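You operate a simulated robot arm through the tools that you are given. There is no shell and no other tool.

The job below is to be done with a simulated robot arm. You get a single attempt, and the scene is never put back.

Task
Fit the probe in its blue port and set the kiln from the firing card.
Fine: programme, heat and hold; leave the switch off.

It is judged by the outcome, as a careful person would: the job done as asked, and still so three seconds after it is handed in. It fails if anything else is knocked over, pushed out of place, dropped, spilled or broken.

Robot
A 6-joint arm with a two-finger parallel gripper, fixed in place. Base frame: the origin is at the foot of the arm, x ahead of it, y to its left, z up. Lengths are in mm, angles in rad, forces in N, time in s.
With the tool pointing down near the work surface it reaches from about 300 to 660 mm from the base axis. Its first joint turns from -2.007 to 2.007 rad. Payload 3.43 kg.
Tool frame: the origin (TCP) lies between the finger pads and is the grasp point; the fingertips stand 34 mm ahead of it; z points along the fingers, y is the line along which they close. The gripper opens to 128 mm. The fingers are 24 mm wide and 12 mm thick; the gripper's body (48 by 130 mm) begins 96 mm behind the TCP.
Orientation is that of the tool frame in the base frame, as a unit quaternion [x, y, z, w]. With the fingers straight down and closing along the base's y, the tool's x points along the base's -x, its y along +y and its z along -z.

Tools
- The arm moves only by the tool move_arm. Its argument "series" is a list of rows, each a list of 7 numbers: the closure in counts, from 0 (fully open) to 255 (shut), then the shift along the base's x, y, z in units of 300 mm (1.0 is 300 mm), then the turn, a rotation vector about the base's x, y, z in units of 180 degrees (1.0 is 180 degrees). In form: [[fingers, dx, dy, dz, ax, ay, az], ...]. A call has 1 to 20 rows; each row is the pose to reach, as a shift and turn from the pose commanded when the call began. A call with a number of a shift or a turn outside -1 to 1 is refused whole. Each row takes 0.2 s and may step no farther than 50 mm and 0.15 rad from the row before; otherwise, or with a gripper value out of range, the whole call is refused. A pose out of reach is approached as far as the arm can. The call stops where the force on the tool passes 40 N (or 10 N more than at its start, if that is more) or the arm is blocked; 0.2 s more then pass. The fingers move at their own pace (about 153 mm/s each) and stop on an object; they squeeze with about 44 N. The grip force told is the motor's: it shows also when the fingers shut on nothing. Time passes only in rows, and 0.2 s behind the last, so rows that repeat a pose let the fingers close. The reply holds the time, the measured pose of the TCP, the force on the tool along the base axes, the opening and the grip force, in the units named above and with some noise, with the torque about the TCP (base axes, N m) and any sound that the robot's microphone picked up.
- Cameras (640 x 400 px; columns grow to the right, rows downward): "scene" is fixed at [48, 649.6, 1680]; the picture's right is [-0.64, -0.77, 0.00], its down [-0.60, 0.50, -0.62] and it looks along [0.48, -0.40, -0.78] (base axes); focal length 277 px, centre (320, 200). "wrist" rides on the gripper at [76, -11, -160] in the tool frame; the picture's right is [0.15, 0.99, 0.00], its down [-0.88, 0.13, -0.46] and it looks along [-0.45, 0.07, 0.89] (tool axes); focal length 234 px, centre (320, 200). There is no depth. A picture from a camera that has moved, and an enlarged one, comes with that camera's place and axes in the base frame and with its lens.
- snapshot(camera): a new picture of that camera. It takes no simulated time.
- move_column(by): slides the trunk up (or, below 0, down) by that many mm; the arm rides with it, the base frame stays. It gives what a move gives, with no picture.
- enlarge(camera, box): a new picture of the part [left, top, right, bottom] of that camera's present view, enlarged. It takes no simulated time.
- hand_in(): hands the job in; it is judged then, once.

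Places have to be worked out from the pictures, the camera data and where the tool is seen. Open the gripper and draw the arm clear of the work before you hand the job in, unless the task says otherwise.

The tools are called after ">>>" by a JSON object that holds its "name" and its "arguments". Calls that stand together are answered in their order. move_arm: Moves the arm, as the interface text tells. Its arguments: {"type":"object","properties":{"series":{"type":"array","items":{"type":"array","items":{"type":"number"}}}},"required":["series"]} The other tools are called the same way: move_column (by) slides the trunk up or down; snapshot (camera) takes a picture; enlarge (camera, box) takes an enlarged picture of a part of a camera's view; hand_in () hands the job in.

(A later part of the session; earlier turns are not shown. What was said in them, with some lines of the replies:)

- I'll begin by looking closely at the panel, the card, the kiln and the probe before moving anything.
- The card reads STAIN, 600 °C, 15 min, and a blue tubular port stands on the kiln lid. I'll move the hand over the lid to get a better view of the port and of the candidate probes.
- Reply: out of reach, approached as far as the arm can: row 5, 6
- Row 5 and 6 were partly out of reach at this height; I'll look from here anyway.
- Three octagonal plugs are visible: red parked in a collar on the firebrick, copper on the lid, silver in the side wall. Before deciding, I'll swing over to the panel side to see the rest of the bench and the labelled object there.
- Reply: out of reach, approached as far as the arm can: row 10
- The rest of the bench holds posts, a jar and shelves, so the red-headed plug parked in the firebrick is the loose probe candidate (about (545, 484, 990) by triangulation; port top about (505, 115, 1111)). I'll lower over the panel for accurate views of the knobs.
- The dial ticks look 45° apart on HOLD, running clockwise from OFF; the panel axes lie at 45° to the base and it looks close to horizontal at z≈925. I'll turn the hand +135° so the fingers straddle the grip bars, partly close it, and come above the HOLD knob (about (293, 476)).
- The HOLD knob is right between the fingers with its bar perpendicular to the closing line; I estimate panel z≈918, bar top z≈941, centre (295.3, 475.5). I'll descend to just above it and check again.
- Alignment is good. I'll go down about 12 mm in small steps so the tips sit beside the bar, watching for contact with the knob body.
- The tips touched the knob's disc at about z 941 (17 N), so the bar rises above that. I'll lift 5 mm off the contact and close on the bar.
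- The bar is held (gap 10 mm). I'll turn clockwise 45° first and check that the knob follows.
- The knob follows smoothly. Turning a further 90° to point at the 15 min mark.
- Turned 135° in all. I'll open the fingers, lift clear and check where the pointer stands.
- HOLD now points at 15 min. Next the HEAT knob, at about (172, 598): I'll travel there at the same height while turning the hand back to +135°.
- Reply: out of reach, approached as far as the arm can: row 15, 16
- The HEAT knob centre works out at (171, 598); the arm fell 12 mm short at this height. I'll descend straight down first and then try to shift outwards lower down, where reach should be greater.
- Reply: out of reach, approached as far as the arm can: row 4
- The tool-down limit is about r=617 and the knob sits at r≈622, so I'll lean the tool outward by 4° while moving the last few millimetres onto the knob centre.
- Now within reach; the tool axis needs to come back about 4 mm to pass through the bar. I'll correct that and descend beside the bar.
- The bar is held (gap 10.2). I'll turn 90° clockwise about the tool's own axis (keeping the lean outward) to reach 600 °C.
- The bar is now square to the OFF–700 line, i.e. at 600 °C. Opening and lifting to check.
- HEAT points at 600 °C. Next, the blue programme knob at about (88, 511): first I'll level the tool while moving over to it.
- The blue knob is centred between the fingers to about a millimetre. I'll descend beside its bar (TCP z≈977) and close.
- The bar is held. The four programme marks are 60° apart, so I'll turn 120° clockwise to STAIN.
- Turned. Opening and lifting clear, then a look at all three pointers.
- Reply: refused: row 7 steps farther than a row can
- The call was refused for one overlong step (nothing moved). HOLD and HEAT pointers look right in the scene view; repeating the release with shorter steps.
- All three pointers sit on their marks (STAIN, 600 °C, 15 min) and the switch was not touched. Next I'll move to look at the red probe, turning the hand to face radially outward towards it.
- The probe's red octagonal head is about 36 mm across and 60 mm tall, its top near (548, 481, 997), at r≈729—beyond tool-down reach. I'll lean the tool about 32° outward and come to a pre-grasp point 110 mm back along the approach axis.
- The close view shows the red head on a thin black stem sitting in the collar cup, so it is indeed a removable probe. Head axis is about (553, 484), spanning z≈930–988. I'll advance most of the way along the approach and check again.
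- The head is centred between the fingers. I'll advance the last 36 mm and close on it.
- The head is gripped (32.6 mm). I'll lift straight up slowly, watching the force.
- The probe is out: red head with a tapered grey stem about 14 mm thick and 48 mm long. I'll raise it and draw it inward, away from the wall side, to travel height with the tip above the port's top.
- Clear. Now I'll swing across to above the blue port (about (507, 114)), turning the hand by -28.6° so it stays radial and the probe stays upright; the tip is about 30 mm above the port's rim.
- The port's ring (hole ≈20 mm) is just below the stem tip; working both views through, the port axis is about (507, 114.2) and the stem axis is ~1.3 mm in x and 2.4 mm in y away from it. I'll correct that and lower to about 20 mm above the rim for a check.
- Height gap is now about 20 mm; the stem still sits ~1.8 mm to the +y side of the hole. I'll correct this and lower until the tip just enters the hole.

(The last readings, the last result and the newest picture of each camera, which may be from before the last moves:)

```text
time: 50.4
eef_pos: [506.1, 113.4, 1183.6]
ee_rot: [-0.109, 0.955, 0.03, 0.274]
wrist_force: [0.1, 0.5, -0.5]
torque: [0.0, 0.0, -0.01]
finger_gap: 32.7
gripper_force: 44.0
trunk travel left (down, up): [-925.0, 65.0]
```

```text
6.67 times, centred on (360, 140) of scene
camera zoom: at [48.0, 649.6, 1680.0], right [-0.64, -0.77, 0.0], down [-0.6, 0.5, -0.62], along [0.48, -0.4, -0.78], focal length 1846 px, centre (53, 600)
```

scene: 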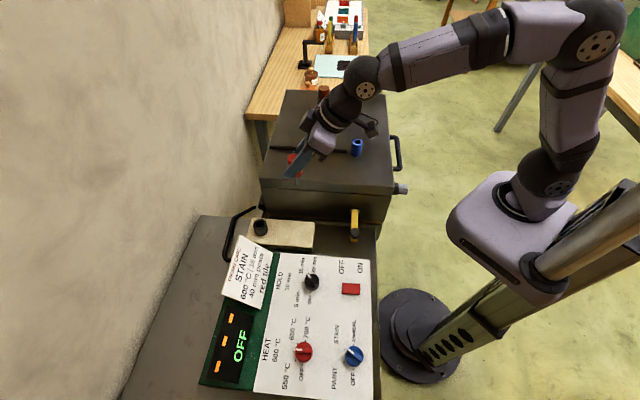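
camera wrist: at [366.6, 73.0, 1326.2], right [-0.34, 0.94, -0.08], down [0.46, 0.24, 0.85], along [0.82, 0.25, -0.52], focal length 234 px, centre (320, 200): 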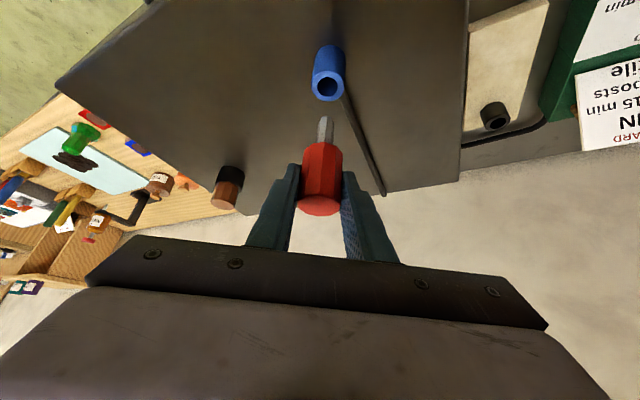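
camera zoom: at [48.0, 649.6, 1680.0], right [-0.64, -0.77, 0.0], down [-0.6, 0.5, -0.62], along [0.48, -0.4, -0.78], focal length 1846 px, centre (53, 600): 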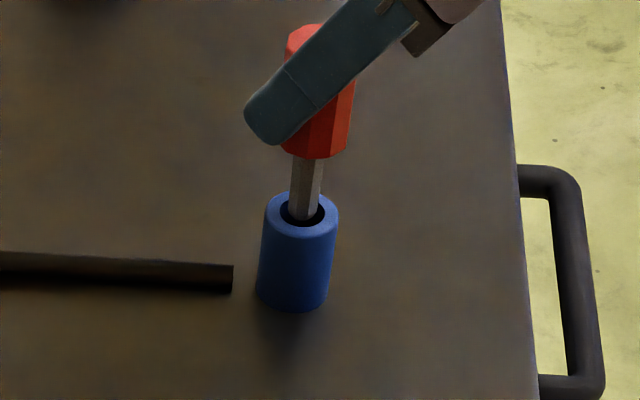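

From both views the tip is centred in the hole at rim level. I'll lower further in small steps, watching the force.

>>> {"name": "move_arm", "arguments": {"series": [[255, 0, 0, -0.015, 0, 0, 0], [255, 0, 0, -0.03, 0, 0, 0], [255, 0, 0, -0.045, 0, 0, 0], [255, 0, 0, -0.06, 0, 0, 0]]}}

>>> {"name": "enlarge", "arguments": {"camera": "wrist", "box": [260, 50, 400, 230]}}

>>> {"name": "enlarge", "arguments": {"camera": "scene", "box": [330, 110, 390, 170]}}

```text
time: 51.4
eef_pos: [507.1, 114.0, 1164.6]
ee_rot: [-0.109, 0.955, 0.03, 0.275]
wrist_force: [0.1, -0.2, -1.5]
torque: [0.03, 0.0, -0.02]
finger_gap: 32.7
gripper_force: 43.7
trunk travel left (down, up): [-925.0, 65.0]
```

```text
2.22 times, centred on (330, 140) of wrist
camera zoom: at [364.7, 69.9, 1259.8], right [-0.34, 0.94, -0.08], down [0.46, 0.24, 0.85], along [0.82, 0.25, -0.52], focal length 520 px, centre (298, 333)
```

zoom: 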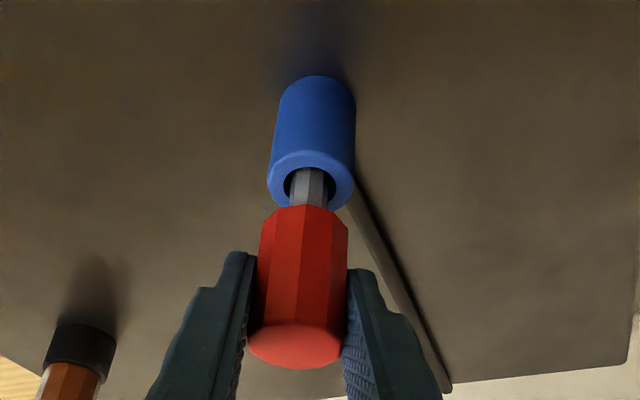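

```text
6.67 times, centred on (360, 140) of scene
camera zoom: at [48.0, 649.6, 1680.0], right [-0.64, -0.77, 0.0], down [-0.6, 0.5, -0.62], along [0.48, -0.4, -0.78], focal length 1846 px, centre (53, 600)
```

zoom: 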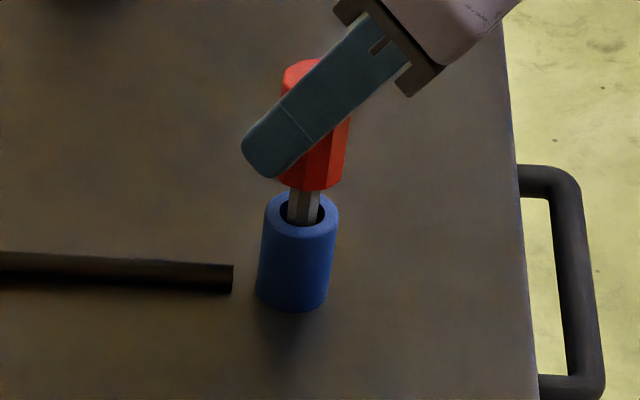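

The stem is going in cleanly with no contact force. Continuing down another 18 mm.

>>> {"name": "move_arm", "arguments": {"series": [[255, 0, 0, -0.015, 0, 0, 0], [255, 0, 0, -0.03, 0, 0, 0], [255, 0, 0, -0.045, 0, 0, 0], [255, 0, 0, -0.06, 0, 0, 0]]}}

>>> {"name": "enlarge", "arguments": {"camera": "wrist", "box": [260, 90, 400, 230]}}

>>> {"name": "enlarge", "arguments": {"camera": "scene", "box": [330, 110, 390, 170]}}

```text
time: 52.4
eef_pos: [506.7, 112.7, 1149.2]
ee_rot: [-0.11, 0.955, 0.031, 0.274]
wrist_force: [0.3, 0.2, -1.8]
torque: [0.02, 0.03, 0.02]
finger_gap: 32.6
gripper_force: 43.9
trunk travel left (down, up): [-925.0, 65.0]
```

```text
2.86 times, centred on (330, 160) of wrist
camera zoom: at [364.8, 70.0, 1242.8], right [-0.34, 0.94, -0.08], down [0.46, 0.24, 0.85], along [0.82, 0.25, -0.52], focal length 669 px, centre (291, 314)
```

zoom: 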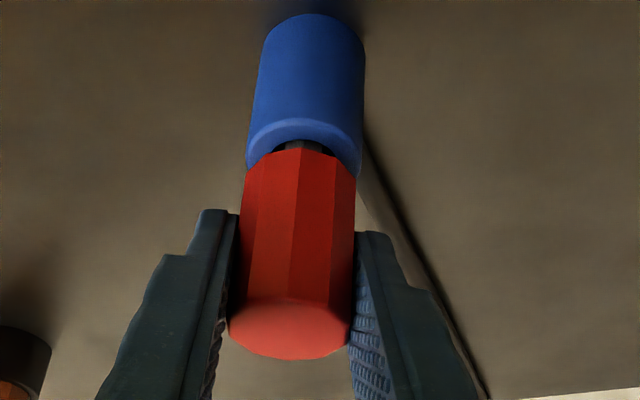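

```text
6.67 times, centred on (360, 140) of scene
camera zoom: at [48.0, 649.6, 1680.0], right [-0.64, -0.77, 0.0], down [-0.6, 0.5, -0.62], along [0.48, -0.4, -0.78], focal length 1846 px, centre (53, 600)
```

zoom: 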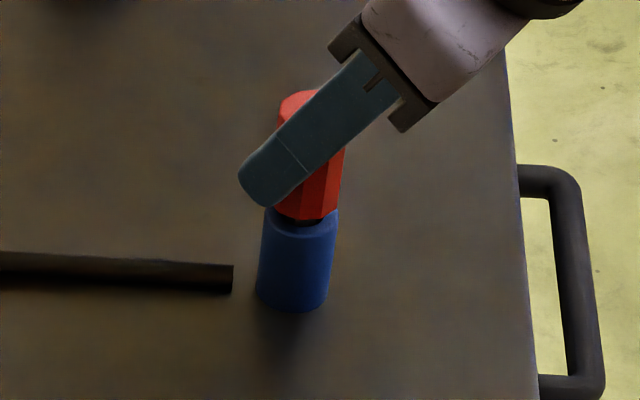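

Only a few millimetres remain. I'll go down gently in 2 mm steps.

>>> {"name": "move_arm", "arguments": {"series": [[255, 0, 0, -0.006, 0, 0, 0], [255, 0, 0, -0.012, 0, 0, 0], [255, 0, 0, -0.018, 0, 0, 0]]}}

>>> {"name": "enlarge", "arguments": {"camera": "wrist", "box": [260, 90, 400, 230]}}

>>> {"name": "enlarge", "arguments": {"camera": "scene", "box": [330, 110, 390, 170]}}

```text
time: 53.2
eef_pos: [506.4, 113.5, 1142.8]
ee_rot: [-0.109, 0.955, 0.03, 0.274]
wrist_force: [0.6, 0.0, -1.2]
torque: [-0.01, 0.01, -0.04]
finger_gap: 32.7
gripper_force: 43.7
trunk travel left (down, up): [-925.0, 65.0]
```

```text
2.86 times, centred on (330, 160) of wrist
camera zoom: at [364.8, 69.8, 1237.0], right [-0.34, 0.94, -0.08], down [0.46, 0.24, 0.85], along [0.82, 0.25, -0.52], focal length 669 px, centre (291, 314)
```

zoom: 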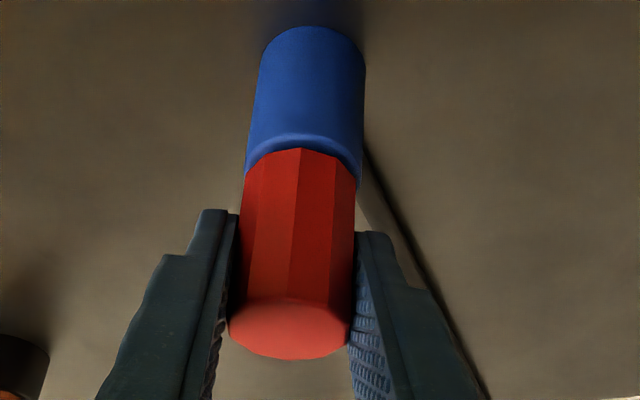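

```text
6.67 times, centred on (360, 140) of scene
camera zoom: at [48.0, 649.6, 1680.0], right [-0.64, -0.77, 0.0], down [-0.6, 0.5, -0.62], along [0.48, -0.4, -0.78], focal length 1846 px, centre (53, 600)
```

zoom: 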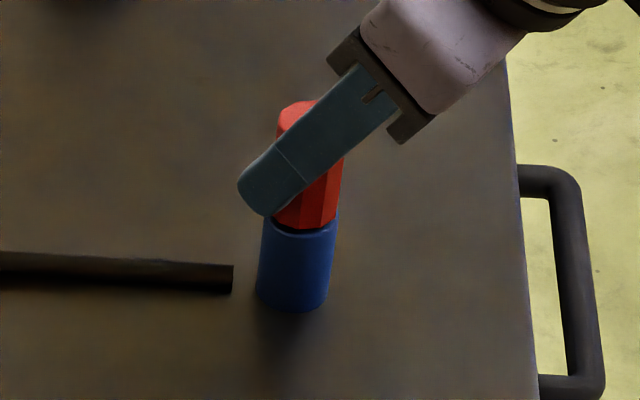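

>>> {"name": "move_arm", "arguments": {"series": [[255, 0, 0, -0.005, 0, 0, 0], [255, 0, 0, -0.01, 0, 0, 0]]}}

>>> {"name": "enlarge", "arguments": {"camera": "wrist", "box": [260, 90, 400, 230]}}

>>> {"name": "enlarge", "arguments": {"camera": "scene", "box": [330, 110, 390, 170]}}

```text
time: 53.8
eef_pos: [506.0, 112.2, 1139.2]
ee_rot: [-0.109, 0.955, 0.03, 0.273]
wrist_force: [0.2, -1.2, 0.2]
torque: [0.0, -0.01, 0.04]
finger_gap: 32.6
gripper_force: 44.5
trunk travel left (down, up): [-925.0, 65.0]
```

```text
2.86 times, centred on (330, 160) of wrist
camera zoom: at [365.0, 69.7, 1234.3], right [-0.34, 0.94, -0.08], down [0.46, 0.24, 0.85], along [0.82, 0.25, -0.52], focal length 669 px, centre (291, 314)
```

zoom: 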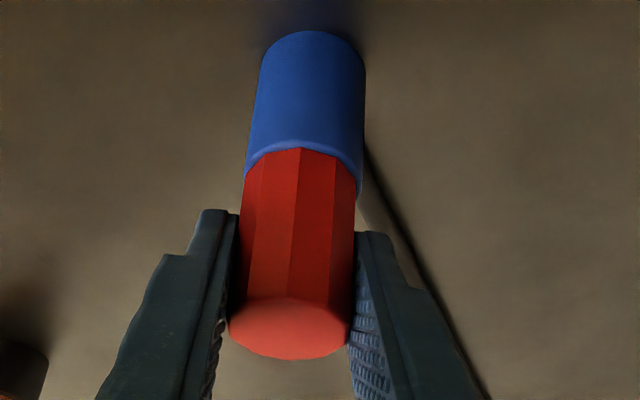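

```text
6.67 times, centred on (360, 140) of scene
camera zoom: at [48.0, 649.6, 1680.0], right [-0.64, -0.77, 0.0], down [-0.6, 0.5, -0.62], along [0.48, -0.4, -0.78], focal length 1846 px, centre (53, 600)
```

zoom: 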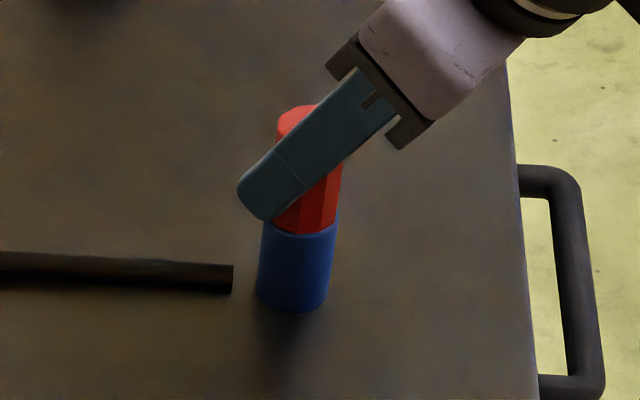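

>>> {"name": "move_arm", "arguments": {"series": [[255, 0, 0, -0.004, 0, 0, 0], [255, 0, 0, -0.008, 0, 0, 0]]}}

>>> {"name": "enlarge", "arguments": {"camera": "wrist", "box": [260, 90, 400, 230]}}

>>> {"name": "enlarge", "arguments": {"camera": "scene", "box": [340, 125, 380, 165]}}

```text
time: 54.4
eef_pos: [506.4, 111.5, 1139.0]
ee_rot: [-0.108, 0.955, 0.03, 0.275]
wrist_force: [-1.0, -0.6, 5.9]
torque: [-0.04, 0.08, -0.05]
finger_gap: 33.0
gripper_force: 44.6
trunk travel left (down, up): [-925.0, 65.0]
```

```text
2.86 times, centred on (330, 160) of wrist
camera zoom: at [364.6, 69.7, 1233.2], right [-0.34, 0.94, -0.08], down [0.46, 0.24, 0.85], along [0.82, 0.26, -0.51], focal length 669 px, centre (291, 314)
```

zoom: 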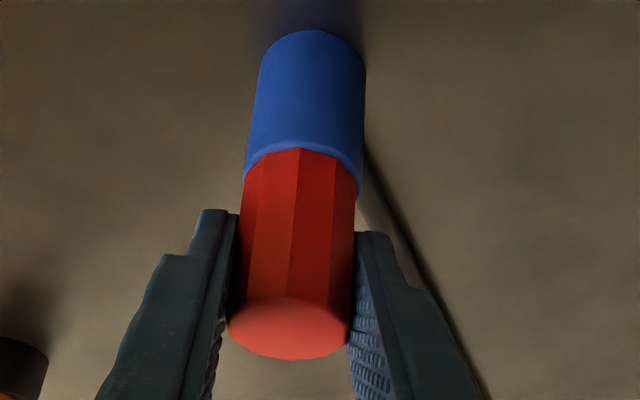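

```text
10.00 times, centred on (360, 145) of scene
camera zoom: at [48.0, 649.6, 1680.0], right [-0.64, -0.77, 0.0], down [-0.6, 0.5, -0.62], along [0.48, -0.4, -0.78], focal length 2769 px, centre (-80, 750)
```

zoom: 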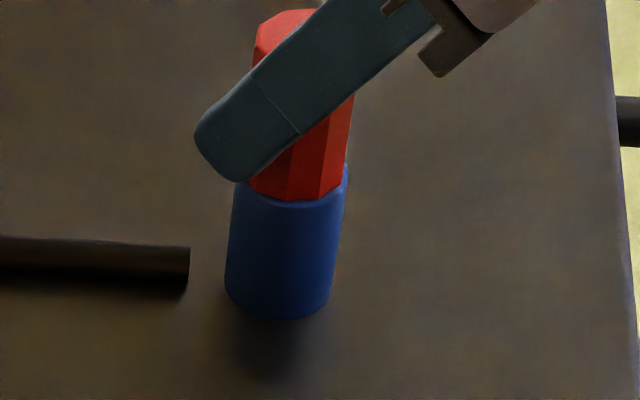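

Contact force of about 6 N has appeared and the head looks flush with the port's rim. A slight press of another millimetre will confirm it is fully seated.

>>> {"name": "move_arm", "arguments": {"series": [[255, 0, 0, -0.002, 0, 0, 0], [255, 0, 0, -0.004, 0, 0, 0]]}}

```text
time: 55.0
eef_pos: [506.7, 112.6, 1139.0]
ee_rot: [-0.108, 0.954, 0.03, 0.277]
wrist_force: [-0.6, -2.4, 17.0]
torque: [-0.1, 0.03, -0.1]
finger_gap: 32.6
gripper_force: 44.3
trunk travel left (down, up): [-925.0, 65.0]
```

It is firmly seated (17 N, no further travel). I'll ease off the load, open the fingers, and let it settle before withdrawing.

>>> {"name": "move_arm", "arguments": {"series": [[255, 0, 0, 0.005, 0, 0, 0], [220, 0, 0, 0.006, 0, 0, 0], [180, 0, 0, 0.006, 0, 0, 0], [110, 0, 0, 0.006, 0, 0, 0], [110, 0, 0, 0.006, 0, 0, 0]]}}

>>> {"name": "enlarge", "arguments": {"camera": "wrist", "box": [240, 70, 400, 230]}}

>>> {"name": "enlarge", "arguments": {"camera": "scene", "box": [330, 110, 390, 170]}}

```text
time: 56.2
eef_pos: [506.1, 110.8, 1138.0]
ee_rot: [-0.11, 0.955, 0.03, 0.273]
wrist_force: [-0.1, 0.7, 0.7]
torque: [-0.03, 0.01, 0.0]
finger_gap: 72.9
gripper_force: 0.2
trunk travel left (down, up): [-925.0, 65.0]
```

```text
2.50 times, centred on (320, 150) of wrist
camera zoom: at [364.6, 70.0, 1232.1], right [-0.34, 0.94, -0.08], down [0.46, 0.24, 0.85], along [0.82, 0.25, -0.52], focal length 585 px, centre (320, 325)
```

zoom: 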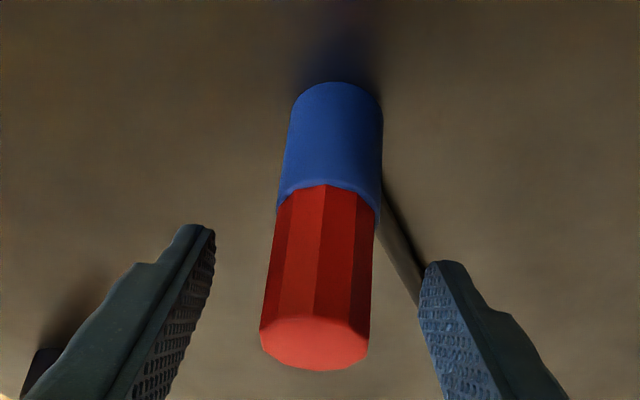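

```text
6.67 times, centred on (360, 140) of scene
camera zoom: at [48.0, 649.6, 1680.0], right [-0.64, -0.77, 0.0], down [-0.6, 0.5, -0.62], along [0.48, -0.4, -0.78], focal length 1846 px, centre (53, 600)
```

zoom: 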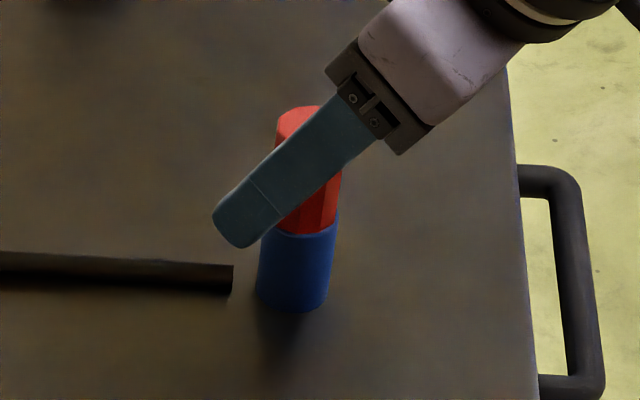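

The probe stands upright and flush in the blue port. I'll withdraw back along the approach axis.

>>> {"name": "move_arm", "arguments": {"series": [[110, -0.03, -0.007, 0.05, 0, 0, 0], [110, -0.08, -0.018, 0.13, 0, 0, 0], [110, -0.14, -0.031, 0.23, 0, 0, 0], [110, -0.2, -0.045, 0.33, 0, 0, 0], [110, -0.26, -0.058, 0.43, 0, 0, 0], [110, -0.32, -0.07, 0.53, 0, 0, 0]]}}

>>> {"name": "snapshot", "arguments": {"camera": "wrist"}}

>>> {"name": "snapshot", "arguments": {"camera": "scene"}}

```text
time: 57.6
eef_pos: [427.0, 94.8, 1295.0]
ee_rot: [-0.109, 0.955, 0.029, 0.273]
wrist_force: [0.4, -0.5, 0.5]
torque: [0.03, 0.04, 0.02]
finger_gap: 72.9
gripper_force: 0.0
out of reach, approached as far as the arm can: row 6
trunk travel left (down, up): [-925.0, 65.0]
```

```text
taken
camera wrist: at [285.1, 53.0, 1390.2], right [-0.34, 0.94, -0.08], down [0.47, 0.24, 0.85], along [0.82, 0.25, -0.52], focal length 234 px, centre (320, 200)
```

wrist: 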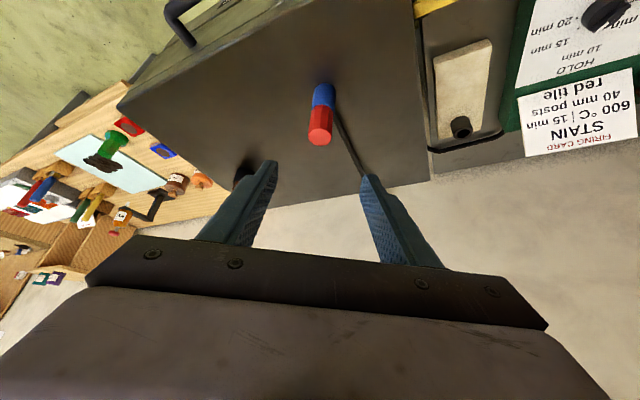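

```text
taken
```

scene: 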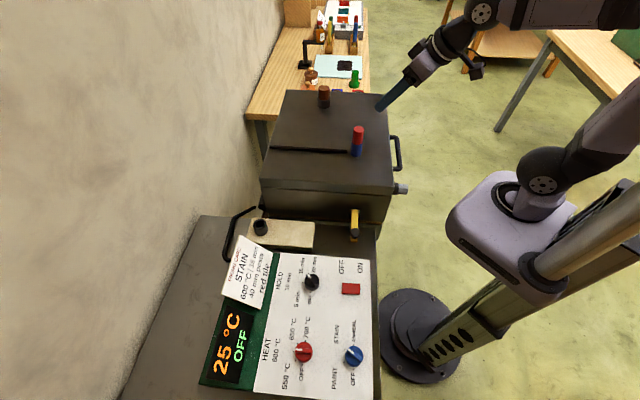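

The display now reads 25 °C, confirming the probe is live in its port, with OFF still shown. I'll bring the arm back to around its starting pose, well clear, and do a final check.

>>> {"name": "move_arm", "arguments": {"series": [[60, -0.03, 0.08, 0.02, -0.0065, 0.0289, 0], [0, -0.07, 0.18, 0.04, -0.013, 0.0578, 0], [0, -0.11, 0.28, 0.06, -0.0195, 0.0868, 0], [0, -0.15, 0.38, 0.08, -0.0259, 0.1157, 0], [0, -0.2, 0.48, 0.1, -0.0324, 0.1446, 0], [0, -0.25, 0.58, 0.12, -0.0389, 0.1735, 0]]}}

>>> {"name": "snapshot", "arguments": {"camera": "scene"}}

>>> {"name": "enlarge", "arguments": {"camera": "scene", "box": [200, 240, 380, 400]}}

>>> {"name": "enlarge", "arguments": {"camera": "scene", "box": [300, 80, 420, 200]}}

>>> {"name": "snapshot", "arguments": {"camera": "wrist"}}

```text
time: 59.0
eef_pos: [351.5, 272.1, 1330.1]
ee_rot: [-0.114, 0.994, -0.001, -0.001]
wrist_force: [-0.3, 0.8, -0.2]
torque: [-0.03, -0.01, 0.03]
finger_gap: 127.9
gripper_force: 0.0
trunk travel left (down, up): [-925.0, 65.0]
```

```text
taken
```

scene: 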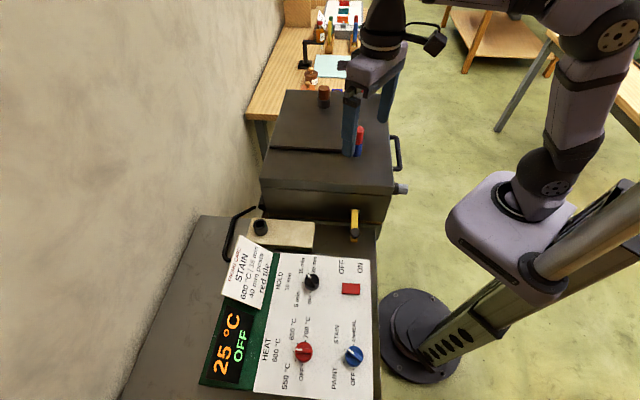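

```text
2.50 times, centred on (290, 320) of scene
camera zoom: at [48.0, 649.6, 1680.0], right [-0.64, -0.77, 0.0], down [-0.6, 0.5, -0.62], along [0.48, -0.4, -0.78], focal length 692 px, centre (395, -100)
```

zoom: 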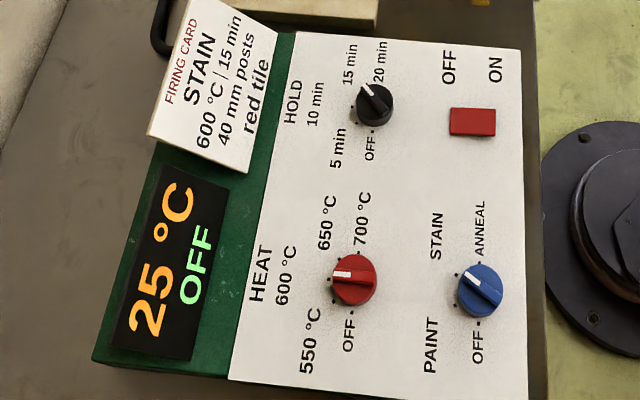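

```text
3.33 times, centred on (360, 140) of scene
camera zoom: at [48.0, 649.6, 1680.0], right [-0.64, -0.77, 0.0], down [-0.6, 0.5, -0.62], along [0.48, -0.4, -0.78], focal length 923 px, centre (187, 400)
```

zoom: 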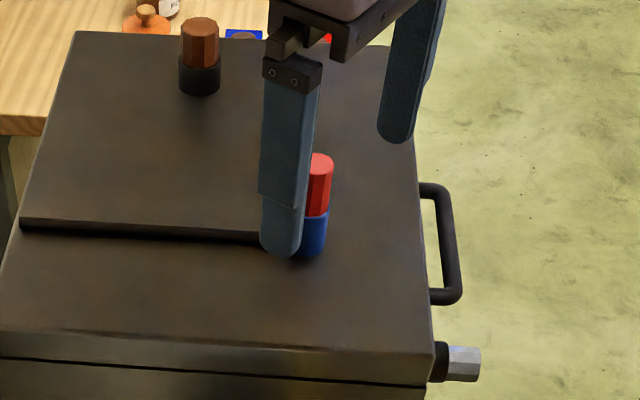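

```text
taken
camera wrist: at [281.3, 245.9, 1489.5], right [-0.37, 0.93, 0.0], down [0.83, 0.33, 0.45], along [0.42, 0.16, -0.89], focal length 234 px, centre (320, 200)
```

wrist: 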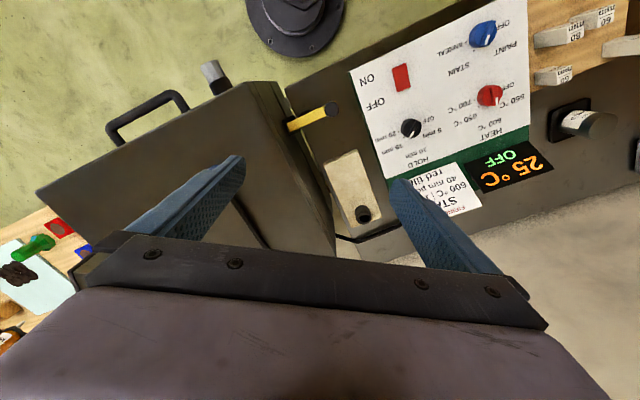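

Everything checks out: the knobs point to STAIN, 600 °C and 15 min. The switch is off, the probe is seated with the display reading 25 °C, nothing else has moved, and the arm is clear with the gripper open. Handing in.

>>> {"name": "hand_in", "arguments": {}}

```text
The job is handed in.
```

The job is done and handed in. The probe is in its blue port and the kiln is set from the firing card, with the switch left off.

- **Probe:** it sits upright in the port with its head flush on the rim. The kiln display changed to 25 °C once it was in.
- **Kiln settings:** programme is on STAIN, heat on 600 °C and hold on 15 min. In the camera views each pointer lines up with its mark.
- **Switch:** I did not touch it, and the display still shows OFF.

In the last pictures nothing else had been moved or knocked over. The arm is drawn back near its starting position with the gripper open.
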